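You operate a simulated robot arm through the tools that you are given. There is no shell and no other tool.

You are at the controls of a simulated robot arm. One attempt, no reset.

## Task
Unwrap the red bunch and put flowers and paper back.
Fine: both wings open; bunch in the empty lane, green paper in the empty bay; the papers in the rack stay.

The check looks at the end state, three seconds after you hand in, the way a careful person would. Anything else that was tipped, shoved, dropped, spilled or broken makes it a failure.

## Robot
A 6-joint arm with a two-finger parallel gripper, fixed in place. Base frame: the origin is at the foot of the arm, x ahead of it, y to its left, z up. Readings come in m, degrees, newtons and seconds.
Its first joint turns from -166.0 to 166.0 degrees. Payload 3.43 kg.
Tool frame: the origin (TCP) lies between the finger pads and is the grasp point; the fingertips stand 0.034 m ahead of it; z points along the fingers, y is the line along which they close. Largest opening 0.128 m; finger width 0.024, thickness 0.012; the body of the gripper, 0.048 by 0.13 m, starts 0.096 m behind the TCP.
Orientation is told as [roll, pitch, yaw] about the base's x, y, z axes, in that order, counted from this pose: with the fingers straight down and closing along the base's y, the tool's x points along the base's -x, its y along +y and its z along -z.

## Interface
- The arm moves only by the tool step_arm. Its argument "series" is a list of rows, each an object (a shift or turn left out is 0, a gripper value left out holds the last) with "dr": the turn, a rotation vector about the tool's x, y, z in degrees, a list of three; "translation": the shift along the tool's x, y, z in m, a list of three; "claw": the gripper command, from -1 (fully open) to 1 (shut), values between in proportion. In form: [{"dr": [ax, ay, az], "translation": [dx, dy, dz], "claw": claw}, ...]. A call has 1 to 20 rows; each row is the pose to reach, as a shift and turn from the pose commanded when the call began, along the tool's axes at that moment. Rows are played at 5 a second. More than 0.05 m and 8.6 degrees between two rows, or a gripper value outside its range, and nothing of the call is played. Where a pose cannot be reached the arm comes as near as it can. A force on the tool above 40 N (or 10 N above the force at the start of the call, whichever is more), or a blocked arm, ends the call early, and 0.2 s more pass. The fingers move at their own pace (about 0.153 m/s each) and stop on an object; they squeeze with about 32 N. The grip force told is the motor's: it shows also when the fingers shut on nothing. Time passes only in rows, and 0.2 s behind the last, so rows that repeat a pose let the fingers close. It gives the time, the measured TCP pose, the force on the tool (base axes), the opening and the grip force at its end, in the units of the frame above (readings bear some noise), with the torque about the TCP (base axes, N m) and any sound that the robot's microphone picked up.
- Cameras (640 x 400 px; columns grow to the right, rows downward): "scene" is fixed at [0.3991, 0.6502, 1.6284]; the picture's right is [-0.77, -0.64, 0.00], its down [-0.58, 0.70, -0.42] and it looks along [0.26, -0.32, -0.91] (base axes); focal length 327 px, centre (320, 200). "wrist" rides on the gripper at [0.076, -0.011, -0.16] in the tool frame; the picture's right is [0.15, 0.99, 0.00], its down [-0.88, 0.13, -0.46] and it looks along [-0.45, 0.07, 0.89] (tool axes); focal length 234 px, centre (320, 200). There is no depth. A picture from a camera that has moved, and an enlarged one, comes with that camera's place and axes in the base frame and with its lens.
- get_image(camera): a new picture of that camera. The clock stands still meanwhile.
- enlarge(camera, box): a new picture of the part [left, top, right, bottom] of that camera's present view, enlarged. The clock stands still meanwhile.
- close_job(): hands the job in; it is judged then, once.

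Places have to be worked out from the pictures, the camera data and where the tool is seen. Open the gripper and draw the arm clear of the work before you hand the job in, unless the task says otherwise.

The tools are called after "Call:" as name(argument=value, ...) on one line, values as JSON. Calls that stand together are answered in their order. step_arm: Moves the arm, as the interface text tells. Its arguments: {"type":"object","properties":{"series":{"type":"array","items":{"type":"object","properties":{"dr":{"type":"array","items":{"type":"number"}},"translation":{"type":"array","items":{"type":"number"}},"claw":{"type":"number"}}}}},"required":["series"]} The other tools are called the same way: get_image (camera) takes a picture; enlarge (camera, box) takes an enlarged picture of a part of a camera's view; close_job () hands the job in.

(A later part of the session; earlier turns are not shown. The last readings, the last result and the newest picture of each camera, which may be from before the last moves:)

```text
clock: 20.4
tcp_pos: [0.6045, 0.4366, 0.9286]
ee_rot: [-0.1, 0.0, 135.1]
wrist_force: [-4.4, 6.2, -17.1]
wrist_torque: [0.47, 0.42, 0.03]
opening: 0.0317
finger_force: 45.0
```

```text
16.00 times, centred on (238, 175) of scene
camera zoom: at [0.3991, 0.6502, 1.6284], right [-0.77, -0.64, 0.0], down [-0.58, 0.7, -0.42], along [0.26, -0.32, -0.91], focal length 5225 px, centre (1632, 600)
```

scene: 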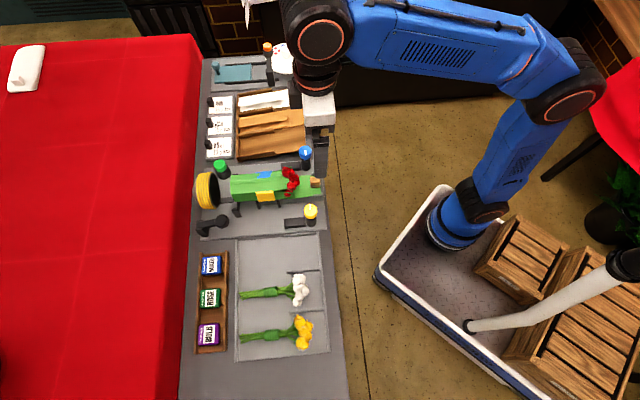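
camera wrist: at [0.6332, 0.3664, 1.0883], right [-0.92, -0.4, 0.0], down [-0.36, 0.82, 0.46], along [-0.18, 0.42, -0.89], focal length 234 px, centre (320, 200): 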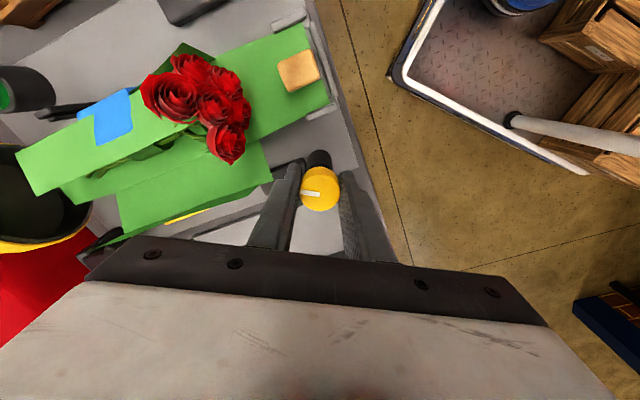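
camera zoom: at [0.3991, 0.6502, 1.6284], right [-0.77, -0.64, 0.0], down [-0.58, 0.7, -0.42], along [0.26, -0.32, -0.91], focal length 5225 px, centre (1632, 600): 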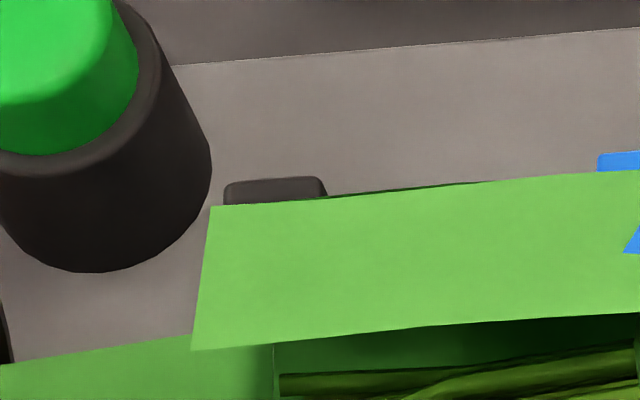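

The wing lies level at 90° of knob turn, with the rest post just showing through its edge, so I take the yellow wing as fully open. I open the fingers just enough to clear the cap and rise straight up.

Call:
step_arm(series=[{"claw": 0.6}, {"claw": 0.4}, {"claw": 0.4}, {"claw": 0.4}])

Call:
step_arm(series=[{"translation": [0, 0, -0.01]}, {"translation": [0, 0, -0.025]}, {"translation": [0, 0, -0.05]}, {"translation": [0, 0, -0.085]}, {"translation": [0, 0, -0.12]}, {"translation": [0, 0, -0.12]}])

Call:
get_image(camera="scene")

Call:
get_image(camera="wrist")

```text
clock: 21.4
tcp_pos: [0.605, 0.4353, 0.9292]
ee_rot: [-0.2, 0.0, 135.1]
wrist_force: [0.1, 0.1, -0.8]
wrist_torque: [-0.01, 0.02, -0.01]
opening: 0.0383
finger_force: 0.0
```

```text
clock: 22.8
tcp_pos: [0.6065, 0.4347, 1.0501]
ee_rot: [-0.2, 0.0, 135.0]
wrist_force: [-0.1, 0.5, 0.0]
wrist_torque: [0.02, -0.04, 0.01]
opening: 0.0382
finger_force: 0.0
```

```text
taken
```

scene: 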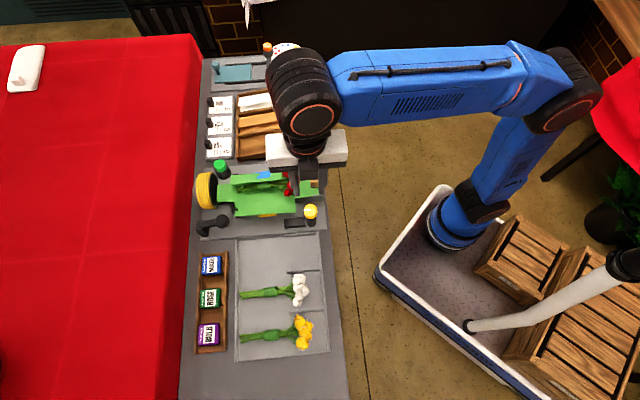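

```text
taken
camera wrist: at [0.6667, 0.3892, 1.2081], right [-0.6, -0.8, 0.0], down [-0.72, 0.53, 0.45], along [-0.36, 0.27, -0.89], focal length 234 px, centre (320, 200)
```

wrist: 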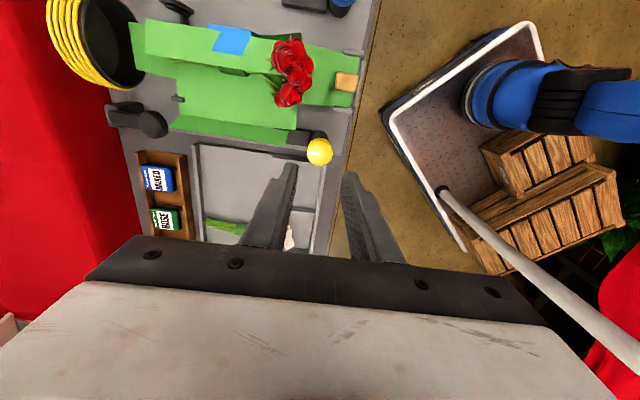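

The yellow knob is clear and the wing stays open. Now I move to hover over the blue knob at about (0.72, 0.324), keeping yaw 135.

Call:
step_arm(series=[{"translation": [0.03, -0.001, 0], "claw": 0.1}, {"translation": [0.065, -0.001, 0]}, {"translation": [0.1, -0.002, 0]}, {"translation": [0.13, -0.002, 0]}, {"translation": [0.1585, -0.002, 0]}, {"translation": [0.1585, -0.002, 0]}])

Call:
get_image(camera="wrist")

Call:
enlarge(camera="wrist", box=[240, 80, 400, 200])

Call:
enlarge(camera="scene", box=[200, 140, 340, 240])

```text
clock: 24.2
tcp_pos: [0.7194, 0.3246, 1.0506]
ee_rot: [-0.1, 0.0, 135.0]
wrist_force: [0.1, 0.0, 0.3]
wrist_torque: [-0.01, -0.01, 0.0]
opening: 0.0576
finger_force: 0.1
```

```text
taken
camera wrist: at [0.7784, 0.2794, 1.2098], right [-0.6, -0.8, 0.0], down [-0.72, 0.53, 0.45], along [-0.36, 0.27, -0.89], focal length 234 px, centre (320, 200)
```

wrist: 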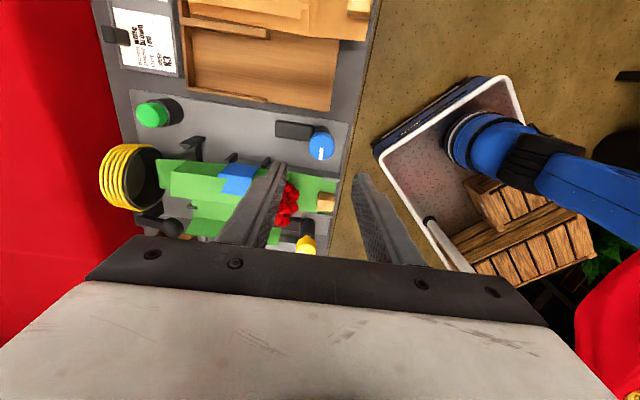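

```text
3.33 times, centred on (320, 140) of wrist
camera zoom: at [0.7784, 0.2794, 1.2098], right [-0.6, -0.8, 0.0], down [-0.72, 0.53, 0.45], along [-0.36, 0.27, -0.89], focal length 781 px, centre (320, 400)
```

zoom: 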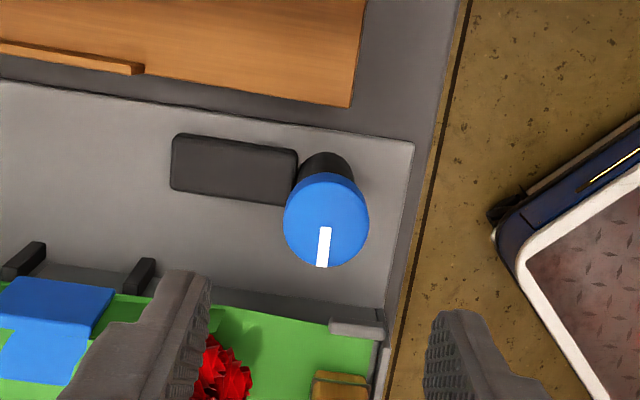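

```text
4.00 times, centred on (270, 190) of scene
camera zoom: at [0.3991, 0.6502, 1.6284], right [-0.77, -0.64, 0.0], down [-0.58, 0.7, -0.42], along [0.26, -0.32, -0.91], focal length 1306 px, centre (520, 240)
```

zoom: 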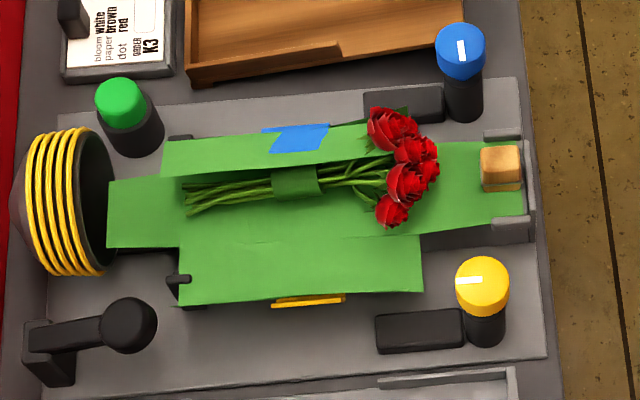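

The blue knob reads at about (0.718, 0.3205). I correct by ~4 mm and descend to straddle it.

Call:
step_arm(series=[{"translation": [0.0019, 0.0039, 0.03]}, {"translation": [0.0019, 0.0039, 0.06]}, {"translation": [0.0019, 0.0039, 0.085]}, {"translation": [0.0019, 0.0039, 0.105]}, {"translation": [0.0019, 0.0039, 0.122]}, {"translation": [0.0019, 0.0039, 0.122]}])

Call:
enlarge(camera="wrist", box=[220, 100, 420, 250])

```text
clock: 25.6
tcp_pos: [0.7159, 0.32, 0.9274]
ee_rot: [-0.2, 0.0, 135.1]
wrist_force: [0.3, 0.2, -0.5]
wrist_torque: [0.01, 0.01, 0.03]
opening: 0.0576
finger_force: 0.1
```

```text
2.67 times, centred on (320, 175) of wrist
camera zoom: at [0.7764, 0.2754, 1.087], right [-0.6, -0.8, 0.0], down [-0.72, 0.53, 0.45], along [-0.36, 0.27, -0.89], focal length 624 px, centre (320, 267)
```

zoom: 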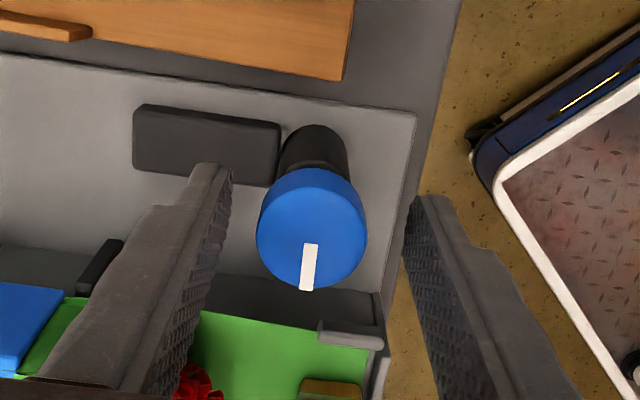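

The cap is about 3 mm off centre in the view, so I shift by (0.003, −0.0023) in tool axes and then close.

Call:
step_arm(series=[{"translation": [0.003, -0.0023, -0.001]}, {"translation": [0.003, -0.0023, -0.001]}, {"translation": [0.003, -0.0023, -0.001], "claw": 0.4}, {"translation": [0.003, -0.0023, -0.001], "claw": 0.7}, {"translation": [0.003, -0.0023, -0.001], "claw": 1.0}, {"translation": [0.003, -0.0023, -0.001], "claw": 1.0}])

Call:
enlarge(camera="wrist", box=[220, 100, 420, 250])

```text
clock: 27.0
tcp_pos: [0.7192, 0.3202, 0.9296]
ee_rot: [-0.2, 0.0, 135.1]
wrist_force: [2.6, 1.2, 1.2]
wrist_torque: [0.02, -0.04, -0.01]
opening: 0.0316
finger_force: 44.4
```

```text
2.67 times, centred on (320, 175) of wrist
camera zoom: at [0.7804, 0.2752, 1.0882], right [-0.6, -0.8, 0.0], down [-0.72, 0.53, 0.45], along [-0.36, 0.27, -0.89], focal length 624 px, centre (320, 267)
```

zoom: 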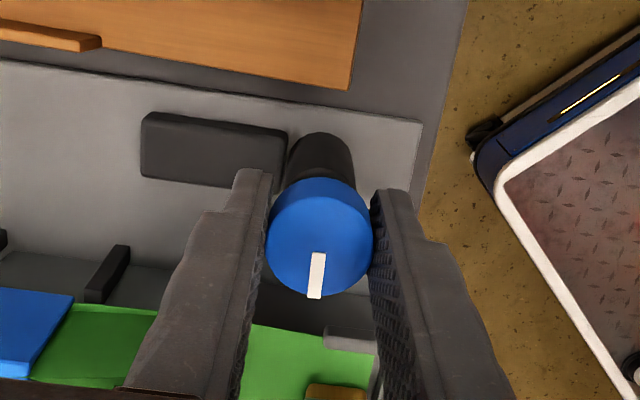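

Well centred, with almost no side load. I try a small 8° clockwise turn, the mirror of the yellow side, and watch the blue wing.

Call:
step_arm(series=[{"dr": [0, 0, 2]}, {"dr": [0, 0, 4]}, {"dr": [0, 0, 6]}, {"dr": [0, 0, 8]}, {"dr": [0, 0, 8]}])

Call:
enlarge(camera="scene", box=[210, 162, 310, 222])

Call:
enlarge(camera="wrist", box=[160, 100, 420, 250])

```text
clock: 28.2
tcp_pos: [0.72, 0.3207, 0.9293]
ee_rot: [-0.2, -0.1, 126.9]
wrist_force: [-4.7, -6.1, 8.3]
wrist_torque: [-0.25, -0.08, -0.01]
opening: 0.0315
finger_force: 45.5
```

```text
6.40 times, centred on (260, 192) of scene
camera zoom: at [0.3991, 0.6502, 1.6284], right [-0.77, -0.64, 0.0], down [-0.58, 0.7, -0.42], along [0.26, -0.32, -0.91], focal length 2090 px, centre (704, 251)
```

zoom: 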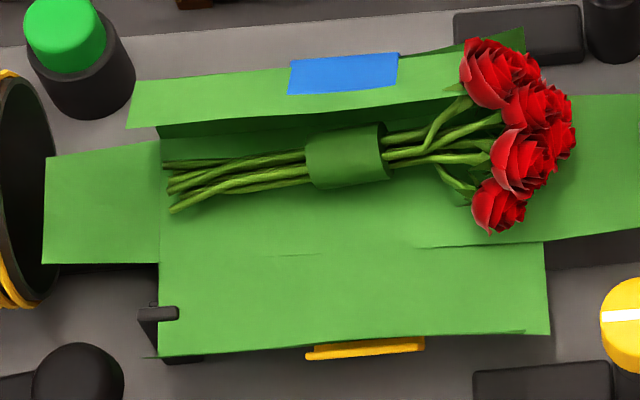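

```text
2.46 times, centred on (290, 175) of wrist
camera zoom: at [0.7732, 0.2669, 1.0882], right [-0.7, -0.71, 0.0], down [-0.64, 0.62, 0.46], along [-0.32, 0.32, -0.89], focal length 576 px, centre (394, 262)
```

zoom: 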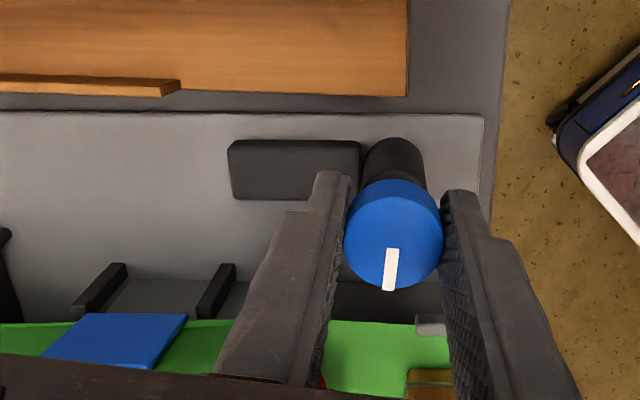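

Clockwise opens the blue wing. I continue 28° more.

Call:
step_arm(series=[{"dr": [0, 0, 4]}, {"dr": [0, 0, 8]}, {"dr": [0, 0, 12]}, {"dr": [0, 0, 16]}, {"dr": [0, 0, 20]}, {"dr": [0, 0, 24]}, {"dr": [0, 0, 28]}, {"dr": [0, 0, 28]}])

Call:
enlarge(camera="scene", box=[210, 162, 310, 222])

```text
clock: 30.0
tcp_pos: [0.7204, 0.3201, 0.9288]
ee_rot: [-0.2, -0.2, 99.0]
wrist_force: [-7.5, -4.1, 12.6]
wrist_torque: [-0.17, 0.07, 0.0]
opening: 0.0316
finger_force: 45.4
```

```text
6.40 times, centred on (260, 192) of scene
camera zoom: at [0.3991, 0.6502, 1.6284], right [-0.77, -0.64, 0.0], down [-0.58, 0.7, -0.42], along [0.26, -0.32, -0.91], focal length 2090 px, centre (704, 251)
```

zoom: 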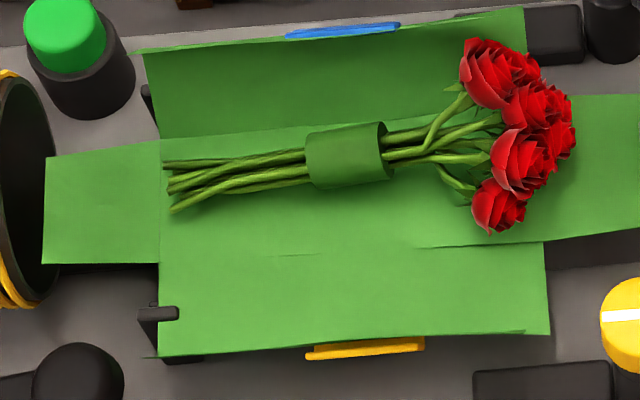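

Forces stay low and the blue wing is swinging out. I go on another 28°.

Call:
step_arm(series=[{"dr": [0, 0, 4]}, {"dr": [0, 0, 8]}, {"dr": [0, 0, 12]}, {"dr": [0, 0, 16]}, {"dr": [0, 0, 20]}, {"dr": [0, 0, 24]}, {"dr": [0, 0, 28]}, {"dr": [0, 0, 28]}])

Call:
enlarge(camera="scene", box=[210, 152, 310, 222])

```text
clock: 31.8
tcp_pos: [0.7201, 0.3197, 0.9285]
ee_rot: [-0.1, -0.2, 71.0]
wrist_force: [-25.4, -6.9, 6.7]
wrist_torque: [0.38, 0.46, 0.01]
opening: 0.0315
finger_force: 44.4
```

```text
5.71 times, centred on (260, 187) of scene
camera zoom: at [0.3991, 0.6502, 1.6284], right [-0.77, -0.64, 0.0], down [-0.58, 0.7, -0.42], along [0.26, -0.32, -0.91], focal length 1866 px, centre (663, 274)
```

zoom: 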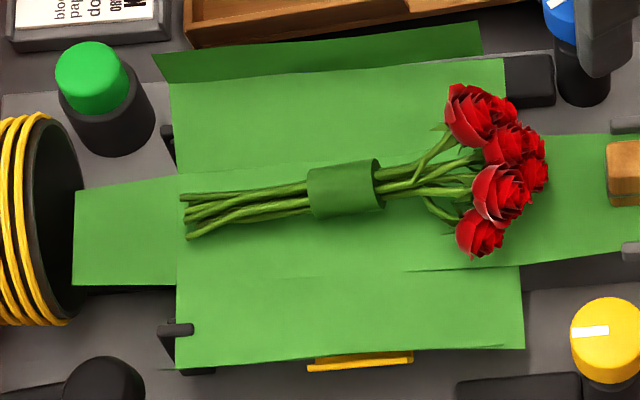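

There's 25 N of side load in −x, so I ease the tool about 1.5 mm that way and turn the last 26°.

Call:
step_arm(series=[{"dr": [0, 0, 0], "translation": [0.001, 0.0013, 0]}, {"dr": [0, 0, 4], "translation": [0.001, 0.0013, 0]}, {"dr": [0, 0, 8], "translation": [0.001, 0.0013, 0]}, {"dr": [0, 0, 12], "translation": [0.001, 0.0013, 0]}, {"dr": [0, 0, 16], "translation": [0.001, 0.0013, 0]}, {"dr": [0, 0, 20], "translation": [0.001, 0.0013, 0]}, {"dr": [0, 0, 23], "translation": [0.001, 0.0013, 0]}, {"dr": [0, 0, 26], "translation": [0.001, 0.0013, 0]}, {"dr": [0, 0, 26], "translation": [0.001, 0.0013, 0]}])

Call:
enlarge(camera="scene", box=[210, 152, 310, 222])

Call:
get_image(camera="wrist")

```text
clock: 33.8
tcp_pos: [0.7192, 0.3212, 0.9293]
ee_rot: [-0.1, -0.4, 45.0]
wrist_force: [19.2, 18.3, 21.2]
wrist_torque: [0.51, -0.54, -0.06]
opening: 0.0316
finger_force: 44.9
```

```text
5.71 times, centred on (260, 187) of scene
camera zoom: at [0.3991, 0.6502, 1.6284], right [-0.77, -0.64, 0.0], down [-0.58, 0.7, -0.42], along [0.26, -0.32, -0.91], focal length 1866 px, centre (663, 274)
```

zoom: 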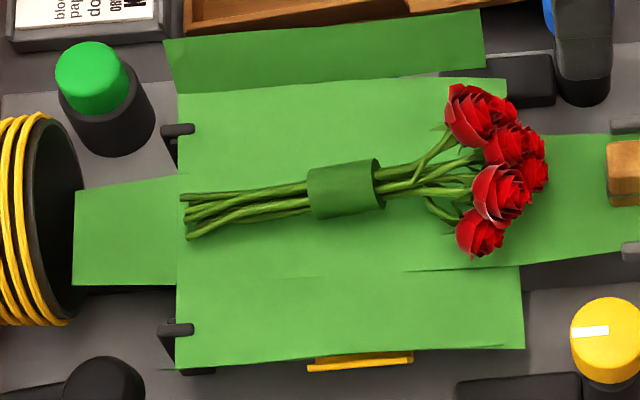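

```text
taken
camera wrist: at [0.6717, 0.2593, 1.0876], right [-0.8, 0.6, 0.0], down [0.53, 0.71, 0.46], along [0.28, 0.37, -0.89], focal length 234 px, centre (320, 200)
```

wrist: 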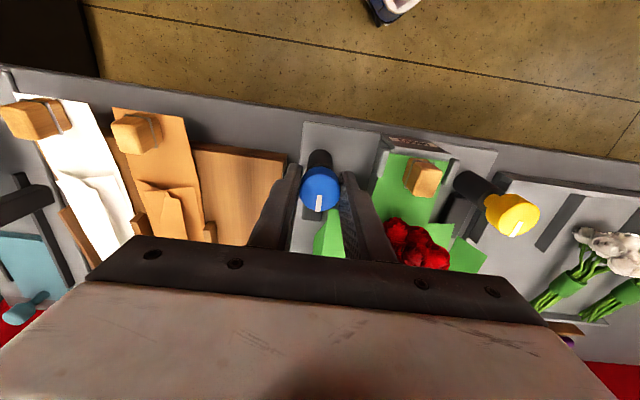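

Both wings now lie open. I release the blue knob with a small opening and rise straight up.

Call:
step_arm(series=[{"claw": 0.6}, {"claw": 0.4}, {"claw": 0.4}, {"claw": 0.4}])

Call:
step_arm(series=[{"translation": [0, 0, -0.01]}, {"translation": [0, 0, -0.025]}, {"translation": [0, 0, -0.05]}, {"translation": [0, 0, -0.085]}, {"translation": [0, 0, -0.12]}, {"translation": [0, 0, -0.12]}])

Call:
get_image(camera="wrist")

Call:
enlarge(camera="wrist", box=[0, 70, 300, 260])

Call:
enlarge(camera="scene", box=[200, 140, 340, 240])

```text
clock: 34.8
tcp_pos: [0.7185, 0.3193, 0.9289]
ee_rot: [0.0, -0.2, 44.9]
wrist_force: [-0.8, 1.1, 0.5]
wrist_torque: [-0.01, 0.01, 0.02]
opening: 0.0385
finger_force: 0.1
```

```text
clock: 36.2
tcp_pos: [0.7181, 0.3188, 1.0489]
ee_rot: [0.0, -0.2, 45.0]
wrist_force: [-0.3, -1.3, 0.9]
wrist_torque: [0.03, 0.02, -0.02]
opening: 0.0382
finger_force: 0.0
```

```text
taken
camera wrist: at [0.6715, 0.2576, 1.2077], right [-0.8, 0.6, 0.0], down [0.53, 0.71, 0.46], along [0.27, 0.37, -0.89], focal length 234 px, centre (320, 200)
```

wrist: 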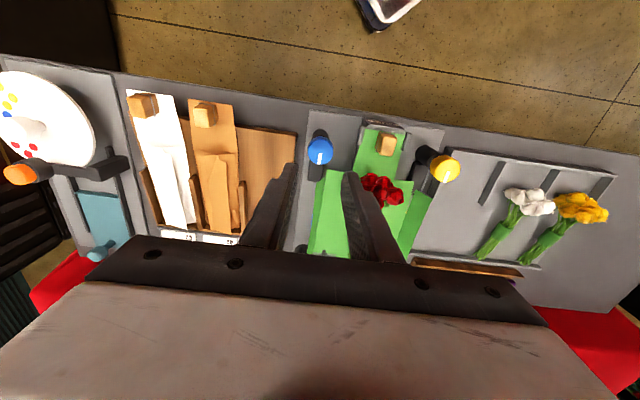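

```text
2.11 times, centred on (150, 165) of wrist
camera zoom: at [0.6715, 0.2576, 1.2077], right [-0.8, 0.6, 0.0], down [0.53, 0.71, 0.46], along [0.27, 0.37, -0.89], focal length 493 px, centre (678, 274)
```

zoom: 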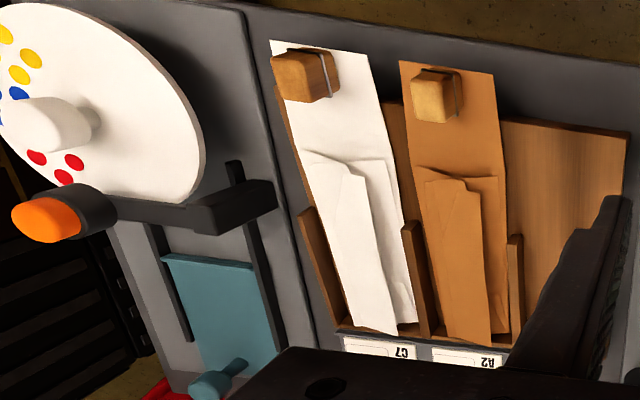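

```text
4.00 times, centred on (270, 190) of scene
camera zoom: at [0.3991, 0.6502, 1.6284], right [-0.77, -0.64, 0.0], down [-0.58, 0.7, -0.42], along [0.26, -0.32, -0.91], focal length 1306 px, centre (520, 240)
```

zoom: 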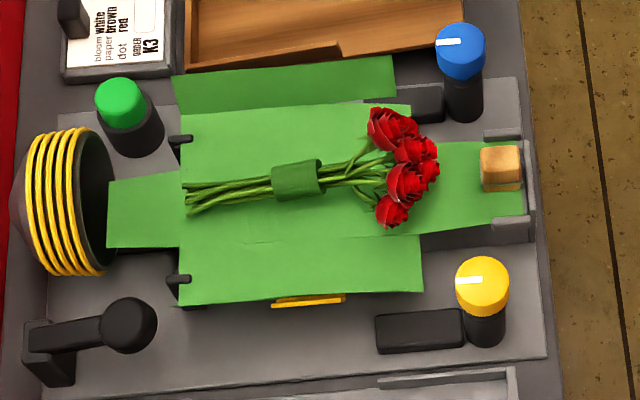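

Both knobs now point outward and both wings lie open. Next comes the bunch, so I move over it with the gripper open for a good look at band, stems and heights.

Call:
step_arm(series=[{"translation": [-0.007, 0.02, -0.01], "claw": -0.4}, {"translation": [-0.014, 0.042, -0.02], "claw": -1}, {"translation": [-0.02, 0.063, -0.03]}, {"translation": [-0.0269, 0.0843, -0.03]}, {"translation": [-0.0269, 0.0843, -0.03]}])

Call:
get_image(camera="wrist")

Call:
enlarge(camera="wrist", box=[210, 90, 430, 250])

```text
clock: 37.4
tcp_pos: [0.6772, 0.3985, 1.0793]
ee_rot: [0.0, -0.2, 45.1]
wrist_force: [1.2, -0.7, 0.6]
wrist_torque: [0.02, 0.0, -0.02]
opening: 0.1279
finger_force: 0.0
```

```text
taken
camera wrist: at [0.6302, 0.3372, 1.2375], right [-0.8, 0.6, 0.0], down [0.53, 0.71, 0.46], along [0.27, 0.37, -0.89], focal length 234 px, centre (320, 200)
```

wrist: 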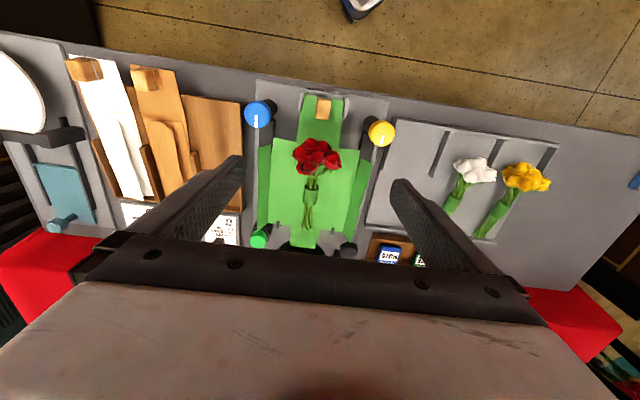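

```text
2.50 times, centred on (320, 170) of wrist
camera zoom: at [0.6302, 0.3372, 1.2375], right [-0.8, 0.6, 0.0], down [0.53, 0.71, 0.46], along [0.27, 0.37, -0.89], focal length 585 px, centre (320, 275)
```

zoom: 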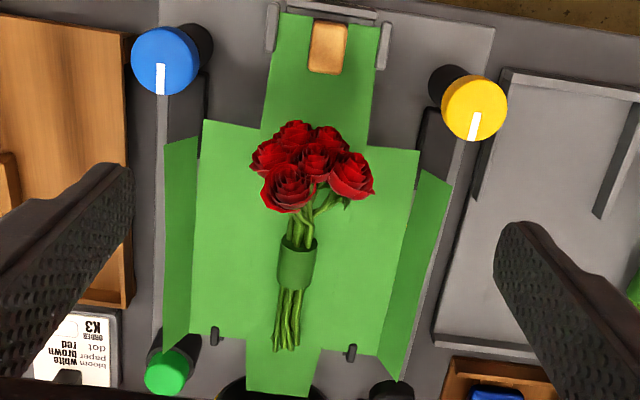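

The wings lie flat at z≈0.882 and the red bunch's band is near (0.734, 0.455), about 25 mm thick. Next I need the lane geometry, so I zoom on the tray in both views.

Call:
enlarge(camera="wrist", box=[360, 110, 600, 260])

Call:
enlarge(camera="scene", box=[225, 220, 345, 295])

Call:
enlarge(camera="scene", box=[225, 290, 345, 365])

```text
2.67 times, centred on (480, 185) of wrist
camera zoom: at [0.6302, 0.3372, 1.2375], right [-0.8, 0.6, 0.0], down [0.53, 0.71, 0.46], along [0.27, 0.37, -0.89], focal length 624 px, centre (-107, 240)
```

zoom: 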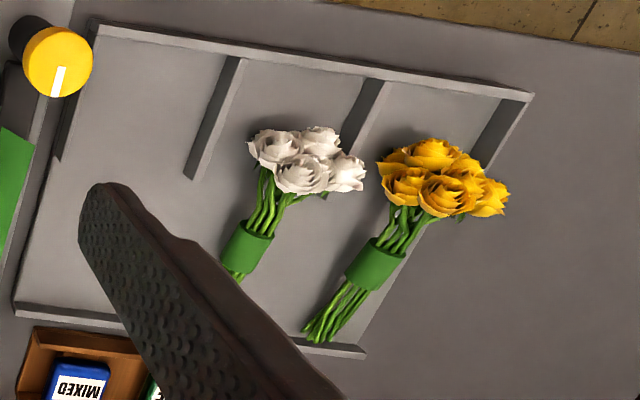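

```text
5.33 times, centred on (285, 258) of scene
camera zoom: at [0.3991, 0.6502, 1.6284], right [-0.77, -0.64, 0.0], down [-0.58, 0.7, -0.42], along [0.26, -0.32, -0.91], focal length 1742 px, centre (507, -107)
```

zoom: 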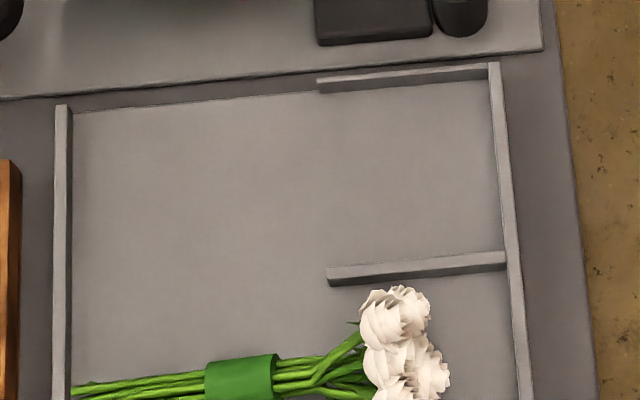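

```text
5.33 times, centred on (285, 328) of scene
camera zoom: at [0.3991, 0.6502, 1.6284], right [-0.77, -0.64, 0.0], down [-0.58, 0.7, -0.42], along [0.26, -0.32, -0.91], focal length 1742 px, centre (507, -480)
```

zoom: 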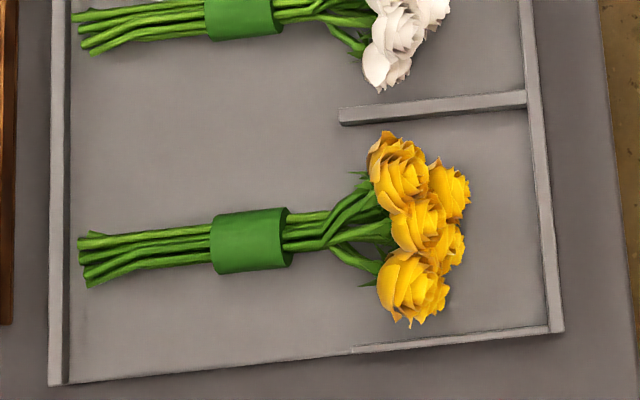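

Bands of the white and yellow bunches sit at o≈0.838 and a≈0.054 and 0.144, so the empty lane's place is o≈0.838, a≈−0.036. To fix the tray floor height I zoom in on the lane divider in both cameras.

Call:
enlarge(camera="wrist", box=[370, 110, 470, 190])

Call:
enlarge(camera="scene", box=[280, 228, 325, 278])

```text
5.00 times, centred on (420, 150) of wrist
camera zoom: at [0.6302, 0.3372, 1.2375], right [-0.8, 0.6, 0.0], down [0.53, 0.71, 0.46], along [0.27, 0.37, -0.89], focal length 1171 px, centre (-180, 450)
```

zoom: 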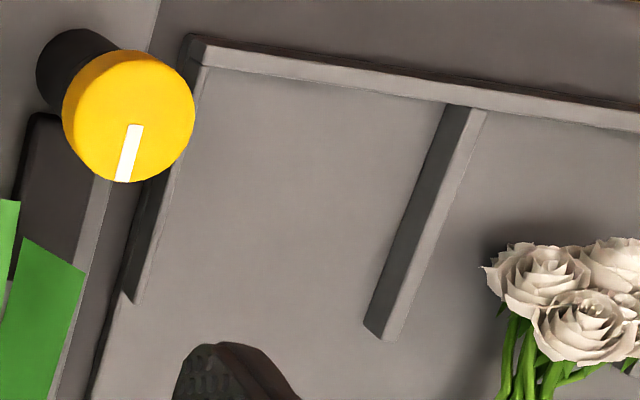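

```text
8.00 times, centred on (302, 253) of scene
camera zoom: at [0.3991, 0.6502, 1.6284], right [-0.77, -0.64, 0.0], down [-0.58, 0.7, -0.42], along [0.26, -0.32, -0.91], focal length 2613 px, centre (460, -224)
```

zoom: 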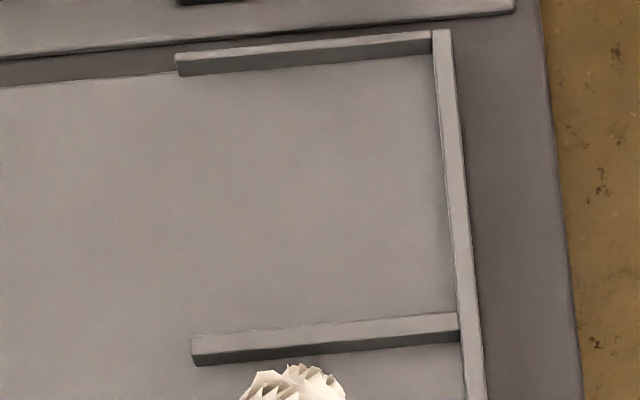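

Divider tops are at z≈0.869 and about 15 mm tall, so the tray floor is near z 0.853. Now I move above the red bunch's band and lower part-way, fingers opened to 60 mm across the stems.

Call:
step_arm(series=[{"translation": [-0.02, 0, 0.01], "claw": -0.4}, {"translation": [-0.045, 0, 0.025], "claw": 0.0625}, {"translation": [-0.065, 0, 0.05]}, {"translation": [-0.0805, 0, 0.075]}, {"translation": [-0.0805, 0, 0.1]}, {"translation": [-0.0805, 0, 0.1]}])

Call:
enlarge(camera="wrist", box=[210, 90, 430, 250])

Call:
enlarge(camera="scene", box=[210, 140, 330, 230])

```text
clock: 38.8
tcp_pos: [0.7343, 0.4562, 0.9777]
ee_rot: [0.0, -0.2, 45.0]
wrist_force: [-1.0, -1.3, 1.0]
wrist_torque: [0.01, 0.0, -0.02]
opening: 0.0597
finger_force: 0.0
```

```text
2.50 times, centred on (320, 170) of wrist
camera zoom: at [0.6868, 0.3948, 1.1376], right [-0.8, 0.6, 0.0], down [0.53, 0.71, 0.46], along [0.27, 0.37, -0.89], focal length 585 px, centre (320, 275)
```

zoom: 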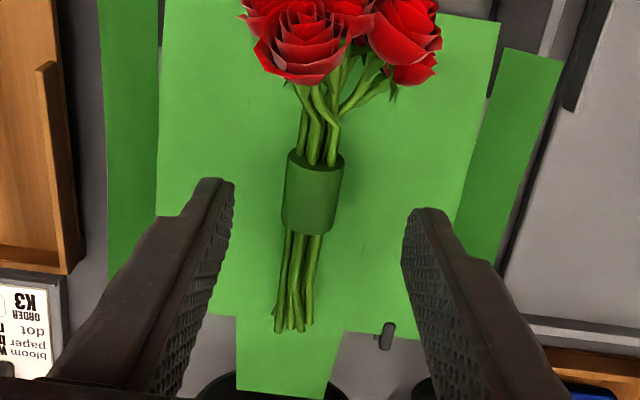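

```text
4.44 times, centred on (270, 185) of scene
camera zoom: at [0.3991, 0.6502, 1.6284], right [-0.77, -0.64, 0.0], down [-0.58, 0.7, -0.42], along [0.26, -0.32, -0.91], focal length 1451 px, centre (542, 267)
```

zoom: 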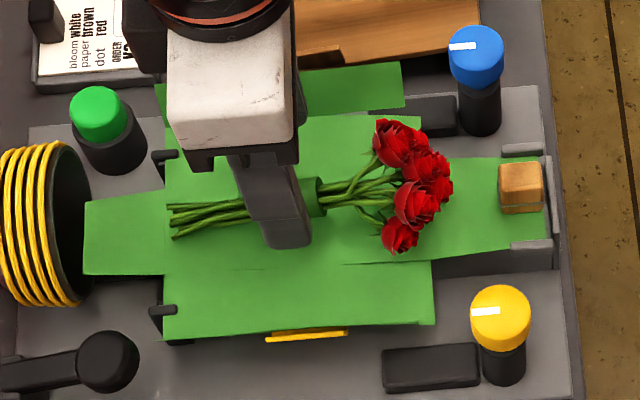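

The band is centred between the fingers, about 4 mm further out than the TCP. I shift and descend to TCP z≈0.921 (tips just above the paper) in small steps.

Call:
step_arm(series=[{"translation": [-0.004, 0, 0.02]}, {"translation": [-0.004, 0, 0.035]}, {"translation": [-0.004, 0, 0.046]}, {"translation": [-0.004, 0, 0.052]}, {"translation": [-0.004, 0, 0.0555]}, {"translation": [-0.004, 0, 0.0555]}])

Call:
enlarge(camera="wrist", box=[210, 90, 430, 250])

Call:
enlarge(camera="scene", box=[240, 160, 300, 210])

```text
clock: 40.2
tcp_pos: [0.7387, 0.458, 0.9235]
ee_rot: [0.0, -0.2, 45.0]
wrist_force: [0.1, 0.3, 0.3]
wrist_torque: [0.0, 0.02, -0.01]
opening: 0.0599
finger_force: 0.1
```

```text
2.50 times, centred on (320, 170) of wrist
camera zoom: at [0.6906, 0.3977, 1.082], right [-0.8, 0.6, 0.0], down [0.53, 0.71, 0.46], along [0.27, 0.37, -0.89], focal length 585 px, centre (320, 275)
```

zoom: 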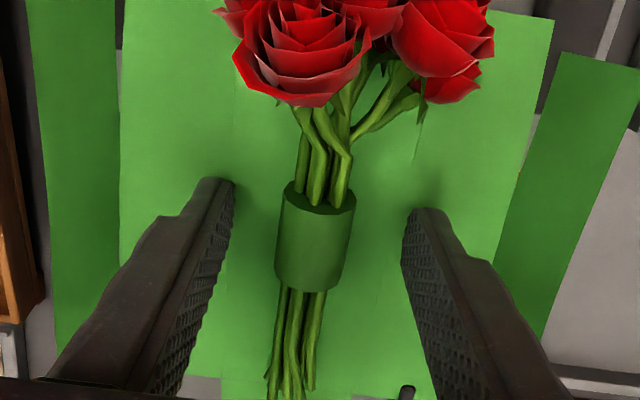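

```text
8.00 times, centred on (270, 185) of scene
camera zoom: at [0.3991, 0.6502, 1.6284], right [-0.77, -0.64, 0.0], down [-0.58, 0.7, -0.42], along [0.26, -0.32, -0.91], focal length 2613 px, centre (720, 320)
```

zoom: 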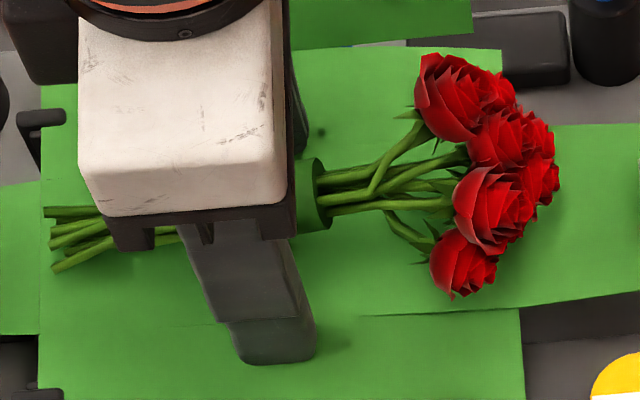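

Fingers straddle the band with clear room and no contact. I shift 3 mm outward to centre on the band and close in stages.

Call:
step_arm(series=[{"translation": [-0.003, 0, 0]}, {"translation": [-0.003, 0, 0], "claw": 0.3}, {"translation": [-0.003, 0, 0], "claw": 0.5}, {"translation": [-0.003, 0, 0], "claw": 0.65}, {"translation": [-0.003, 0, 0], "claw": 0.8}, {"translation": [-0.003, 0, 0], "claw": 0.8}, {"translation": [-0.003, 0, 0], "claw": 0.8}])

Call:
enlarge(camera="wrist", box=[210, 90, 430, 250])

```text
clock: 41.8
tcp_pos: [0.7403, 0.4615, 0.9229]
ee_rot: [-0.1, -0.2, 45.0]
wrist_force: [0.3, 0.0, -0.9]
wrist_torque: [0.05, -0.03, -0.01]
opening: 0.0489
finger_force: 32.2
```

```text
2.50 times, centred on (320, 170) of wrist
camera zoom: at [0.6929, 0.3997, 1.0821], right [-0.8, 0.6, 0.0], down [0.53, 0.71, 0.46], along [0.27, 0.37, -0.89], focal length 585 px, centre (320, 275)
```

zoom: 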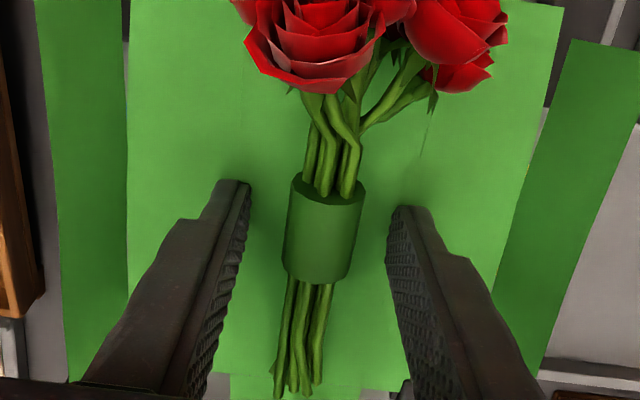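

The fingers stopped at 48.9 mm with full grip force, wider than the band looks, and the bunch shifted a little, so I seem to be holding it by a wider contact shape. I lift just 8 mm and check what comes along.

Call:
step_arm(series=[{"translation": [0, 0, -0.002]}, {"translation": [0, 0, -0.004]}, {"translation": [0, 0, -0.006]}, {"translation": [0, 0, -0.008]}, {"translation": [0, 0, -0.008]}])

Call:
enlarge(camera="wrist", box=[210, 90, 430, 250])

Call:
enlarge(camera="scene", box=[210, 150, 330, 230])

```text
clock: 43.0
tcp_pos: [0.7409, 0.4597, 0.9317]
ee_rot: [0.1, -0.2, 45.0]
wrist_force: [0.2, 0.0, -1.4]
wrist_torque: [0.07, -0.01, 0.0]
opening: 0.0487
finger_force: 32.8
```

```text
2.50 times, centred on (320, 170) of wrist
camera zoom: at [0.6928, 0.3993, 1.0906], right [-0.8, 0.6, 0.0], down [0.53, 0.71, 0.46], along [0.27, 0.37, -0.89], focal length 585 px, centre (320, 275)
```

zoom: 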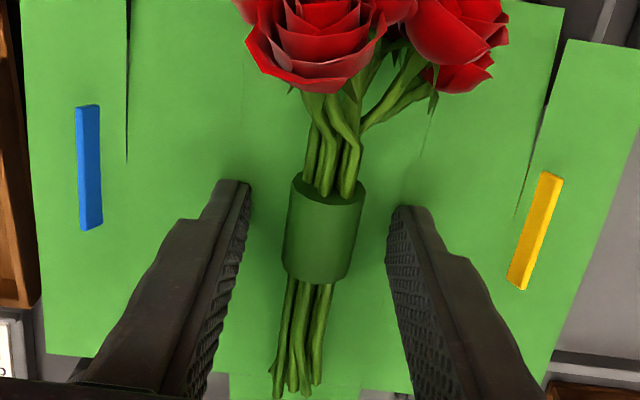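

```text
5.00 times, centred on (270, 190) of scene
camera zoom: at [0.3991, 0.6502, 1.6284], right [-0.77, -0.64, 0.0], down [-0.58, 0.7, -0.42], along [0.26, -0.32, -0.91], focal length 1633 px, centre (570, 250)
```

zoom: 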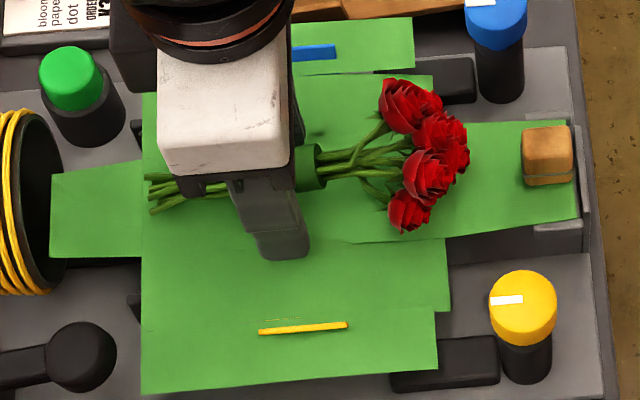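

The whole paper came up with the bunch: my tips must be pinching the sheet's 49 mm base as well. I set it straight back down by the same 8 mm and open.

Call:
step_arm(series=[{"translation": [0, 0, 0.002]}, {"translation": [0, 0, 0.004]}, {"translation": [0, 0, 0.006]}, {"translation": [0, 0, 0.0075]}, {"translation": [0, 0, 0.0075]}])

Call:
step_arm(series=[{"claw": 0.3}, {"claw": 0.2}, {"claw": 0.1}, {"claw": 0.0625}, {"claw": 0.0625}])

Call:
enlarge(camera="wrist", box=[210, 90, 430, 250])

Call:
enlarge(camera="scene", box=[210, 150, 330, 230])

```text
clock: 44.2
tcp_pos: [0.7401, 0.4616, 0.924]
ee_rot: [0.0, -0.2, 44.9]
wrist_force: [0.1, 0.0, -1.3]
wrist_torque: [0.08, -0.05, 0.01]
opening: 0.0487
finger_force: 31.6
```

```text
clock: 45.4
tcp_pos: [0.7412, 0.4605, 0.9242]
ee_rot: [0.0, -0.2, 44.9]
wrist_force: [-0.2, -0.1, 0.1]
wrist_torque: [0.03, -0.03, 0.0]
opening: 0.0597
finger_force: 0.0
```

```text
2.50 times, centred on (320, 170) of wrist
camera zoom: at [0.6934, 0.3995, 1.0826], right [-0.8, 0.6, 0.0], down [0.53, 0.71, 0.46], along [0.27, 0.37, -0.89], focal length 585 px, centre (320, 275)
```

zoom: 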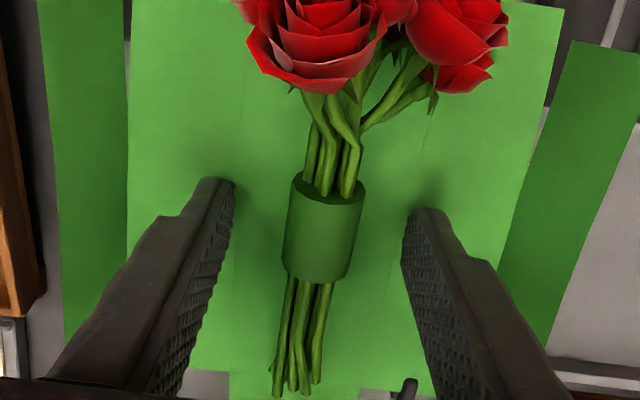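

```text
5.00 times, centred on (270, 190) of scene
camera zoom: at [0.3991, 0.6502, 1.6284], right [-0.77, -0.64, 0.0], down [-0.58, 0.7, -0.42], along [0.26, -0.32, -0.91], focal length 1633 px, centre (570, 250)
```

zoom: 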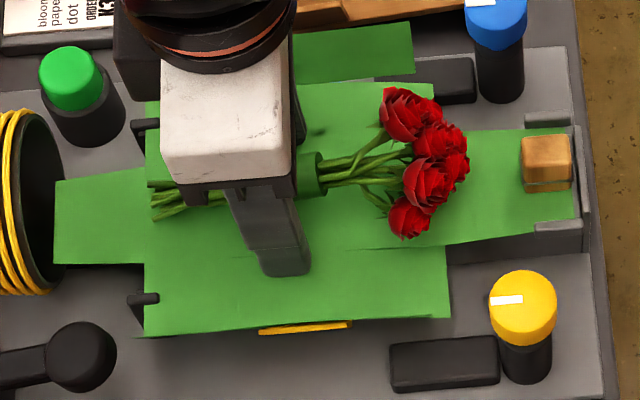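

Paper and bunch are back in place. I raise the tool 8 mm so the tips (z≈0.898) clear the sheet, shift 2 mm to centre on the band, and close again while watching the opening.

Call:
step_arm(series=[{"translation": [0, 0.001, -0.004]}, {"translation": [0, 0.002, -0.008]}, {"translation": [0, 0.002, -0.008]}, {"translation": [0, 0.002, -0.008], "claw": 0.2}, {"translation": [0, 0.002, -0.008], "claw": 0.4}, {"translation": [0, 0.002, -0.008], "claw": 0.6}, {"translation": [0, 0.002, -0.008], "claw": 0.8}, {"translation": [0, 0.002, -0.008], "claw": 0.8}])

Call:
enlarge(camera="wrist", box=[210, 90, 430, 250])

```text
clock: 47.2
tcp_pos: [0.739, 0.4608, 0.9316]
ee_rot: [0.1, -0.2, 45.0]
wrist_force: [-0.9, 0.0, 0.1]
wrist_torque: [0.06, -0.04, 0.02]
opening: 0.021
finger_force: 32.0
```

```text
2.50 times, centred on (320, 170) of wrist
camera zoom: at [0.6916, 0.4005, 1.0911], right [-0.8, 0.6, 0.0], down [0.53, 0.71, 0.46], along [0.27, 0.37, -0.89], focal length 585 px, centre (320, 275)
```

zoom: 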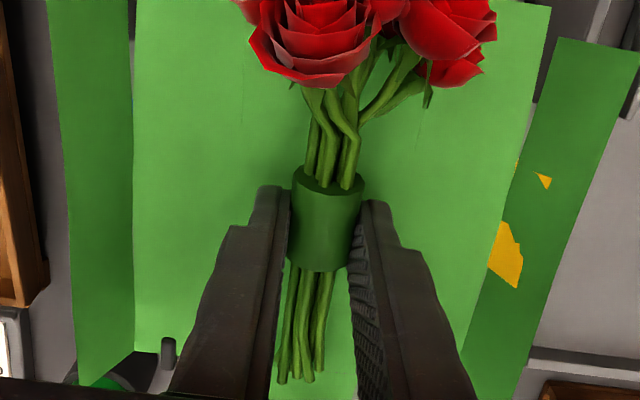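

Opening 21 mm with firm force, so now it is the band alone. I lift 12 mm and check that the paper stays behind.

Call:
step_arm(series=[{"translation": [0, 0, -0.003]}, {"translation": [0, 0, -0.006]}, {"translation": [0, 0, -0.009]}, {"translation": [0, 0, -0.012]}, {"translation": [0, 0, -0.012]}])

Call:
enlarge(camera="wrist", box=[210, 90, 430, 250])

Call:
enlarge(camera="scene", box=[210, 150, 330, 230])

```text
clock: 48.4
tcp_pos: [0.7389, 0.4618, 0.943]
ee_rot: [0.0, -0.3, 45.0]
wrist_force: [0.0, -0.7, 0.2]
wrist_torque: [-0.04, 0.0, 0.01]
opening: 0.0213
finger_force: 8.0
```

```text
2.50 times, centred on (320, 170) of wrist
camera zoom: at [0.6919, 0.4008, 1.1025], right [-0.8, 0.6, 0.0], down [0.53, 0.71, 0.46], along [0.27, 0.37, -0.89], focal length 585 px, centre (320, 275)
```

zoom: 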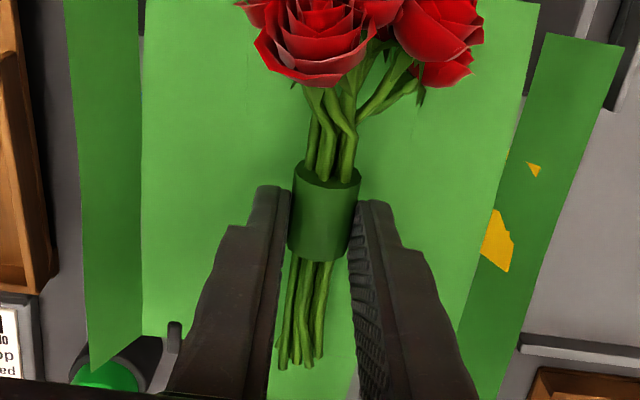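

```text
5.00 times, centred on (270, 190) of scene
camera zoom: at [0.3991, 0.6502, 1.6284], right [-0.77, -0.64, 0.0], down [-0.58, 0.7, -0.42], along [0.26, -0.32, -0.91], focal length 1633 px, centre (570, 250)
```

zoom: 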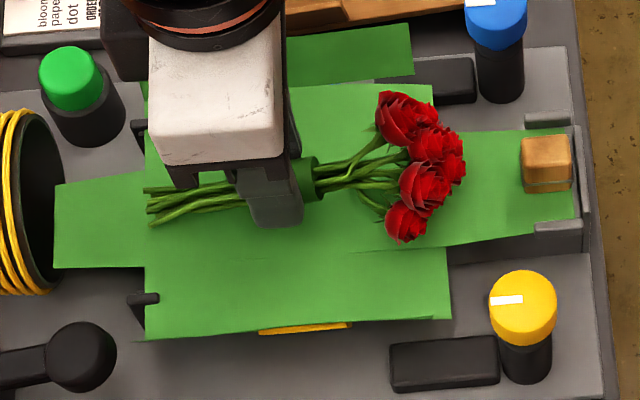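

The bunch is only pinched near its top and seems to be slipping (grip force fell to 8 N). I lower it back, open only to 36 mm so the tips stay inside the sheet's edges, and go a bit deeper.

Call:
step_arm(series=[{"translation": [0, 0, 0.003]}, {"translation": [0, 0, 0.006]}, {"translation": [0, 0, 0.009]}, {"translation": [0, 0, 0.012]}, {"translation": [0, 0, 0.012]}])

Call:
step_arm(series=[{"claw": 0.6}, {"claw": 0.5}, {"claw": 0.4375}, {"claw": 0.4375}])

Call:
enlarge(camera="wrist", box=[210, 90, 430, 250])

Call:
enlarge(camera="scene", box=[210, 150, 330, 230])

```text
clock: 49.0
tcp_pos: [0.7383, 0.4611, 0.9426]
ee_rot: [0.0, -0.6, 45.0]
wrist_force: [-2.5, -0.4, 11.2]
wrist_torque: [-0.11, 0.23, 0.01]
opening: 0.0211
finger_force: 31.5
stopped in row 2: the force on the tool passed its limit at 42 N (the readings are from after the stop); the commanded pose is now the measured one
```

```text
clock: 50.0
tcp_pos: [0.739, 0.4618, 0.9414]
ee_rot: [0.0, -0.6, 45.0]
wrist_force: [-0.6, -0.6, -0.5]
wrist_torque: [0.0, -0.02, -0.01]
opening: 0.036
finger_force: 0.0
```

```text
2.50 times, centred on (320, 170) of wrist
camera zoom: at [0.6911, 0.4, 1.1001], right [-0.8, 0.6, 0.0], down [0.53, 0.71, 0.47], along [0.28, 0.37, -0.89], focal length 585 px, centre (320, 275)
```

zoom: 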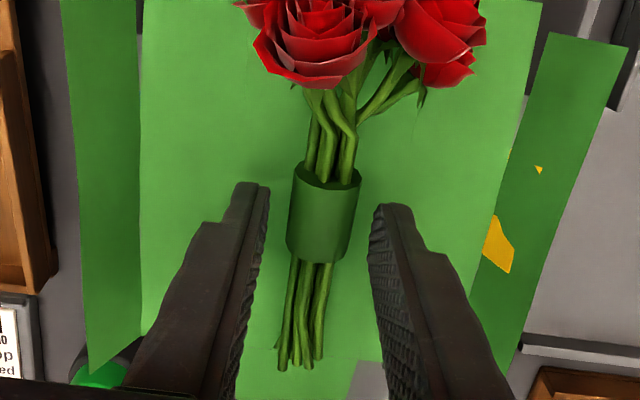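

```text
5.00 times, centred on (270, 190) of scene
camera zoom: at [0.3991, 0.6502, 1.6284], right [-0.77, -0.64, 0.0], down [-0.58, 0.7, -0.42], along [0.26, -0.32, -0.91], focal length 1633 px, centre (570, 250)
```

zoom: 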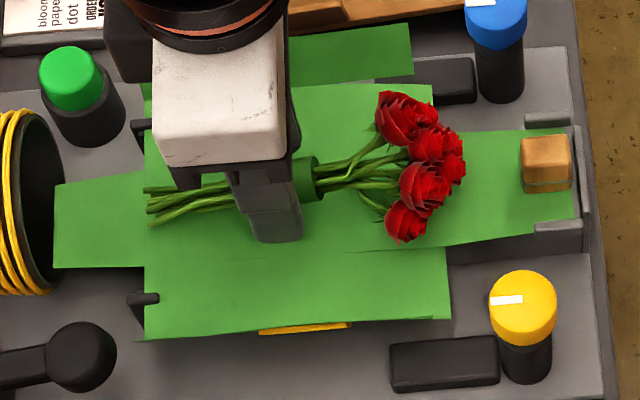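

The bunch never left the sheet and is still centred. With 36 mm opening I descend gently toward z 0.925, watching for contact with the sheet.

Call:
step_arm(series=[{"translation": [0, 0, 0.005]}, {"translation": [0, 0, 0.009]}, {"translation": [0, 0, 0.012]}, {"translation": [0, 0, 0.014]}, {"translation": [0, 0, 0.014]}])

```text
clock: 51.2
tcp_pos: [0.7397, 0.4617, 0.9293]
ee_rot: [0.1, -0.7, 45.1]
wrist_force: [-0.1, 0.1, -0.2]
wrist_torque: [-0.01, -0.04, -0.01]
opening: 0.0361
finger_force: 0.1
```

No contact at 0.929. I go down in 1 mm steps, up to 5 mm more.

Call:
step_arm(series=[{"translation": [0, 0, 0.001]}, {"translation": [0, 0, 0.002]}, {"translation": [0, 0, 0.003]}, {"translation": [0, 0, 0.003]}])

Call:
step_arm(series=[{"translation": [0, 0, 0.001]}, {"translation": [0, 0, 0.002]}, {"translation": [0, 0, 0.002]}])

```text
clock: 52.2
tcp_pos: [0.7405, 0.4622, 0.9247]
ee_rot: [0.1, -0.5, 45.0]
wrist_force: [-0.7, -0.2, -0.2]
wrist_torque: [-0.02, 0.01, 0.03]
opening: 0.0361
finger_force: 0.1
```

```text
clock: 53.0
tcp_pos: [0.7397, 0.4601, 0.925]
ee_rot: [-0.1, -0.8, 45.1]
wrist_force: [5.2, 6.8, 24.1]
wrist_torque: [0.09, -0.14, 0.02]
opening: 0.036
finger_force: 0.0
```

Contact with the sheet at TCP ≈0.9245, so its top is at about z 0.8905. I back off 2 mm and close on the band there.

Call:
step_arm(series=[{"translation": [0, 0, -0.001]}, {"translation": [0, 0, -0.002]}, {"translation": [0, 0, -0.0025]}, {"translation": [0, 0, -0.0025]}])

Call:
step_arm(series=[{"claw": 0.55}, {"claw": 0.7}, {"claw": 0.85}, {"claw": 1.0}, {"claw": 1.0}])

Call:
enlarge(camera="wrist", box=[210, 90, 430, 250])

```text
clock: 54.0
tcp_pos: [0.739, 0.4616, 0.9245]
ee_rot: [0.0, -0.7, 45.0]
wrist_force: [-2.2, -3.1, 8.6]
wrist_torque: [-0.16, 0.14, 0.01]
opening: 0.0362
finger_force: 0.0
```

```text
clock: 55.2
tcp_pos: [0.74, 0.4629, 0.9251]
ee_rot: [0.0, -0.6, 45.0]
wrist_force: [-1.1, -0.8, 2.5]
wrist_torque: [0.0, 0.01, 0.01]
opening: 0.0207
finger_force: 32.0
```

```text
2.50 times, centred on (320, 170) of wrist
camera zoom: at [0.6913, 0.3999, 1.0834], right [-0.8, 0.6, 0.0], down [0.53, 0.71, 0.47], along [0.28, 0.37, -0.89], focal length 585 px, centre (320, 275)
```

zoom: 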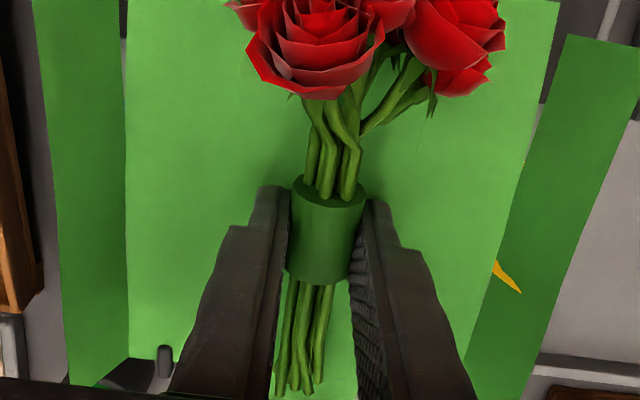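

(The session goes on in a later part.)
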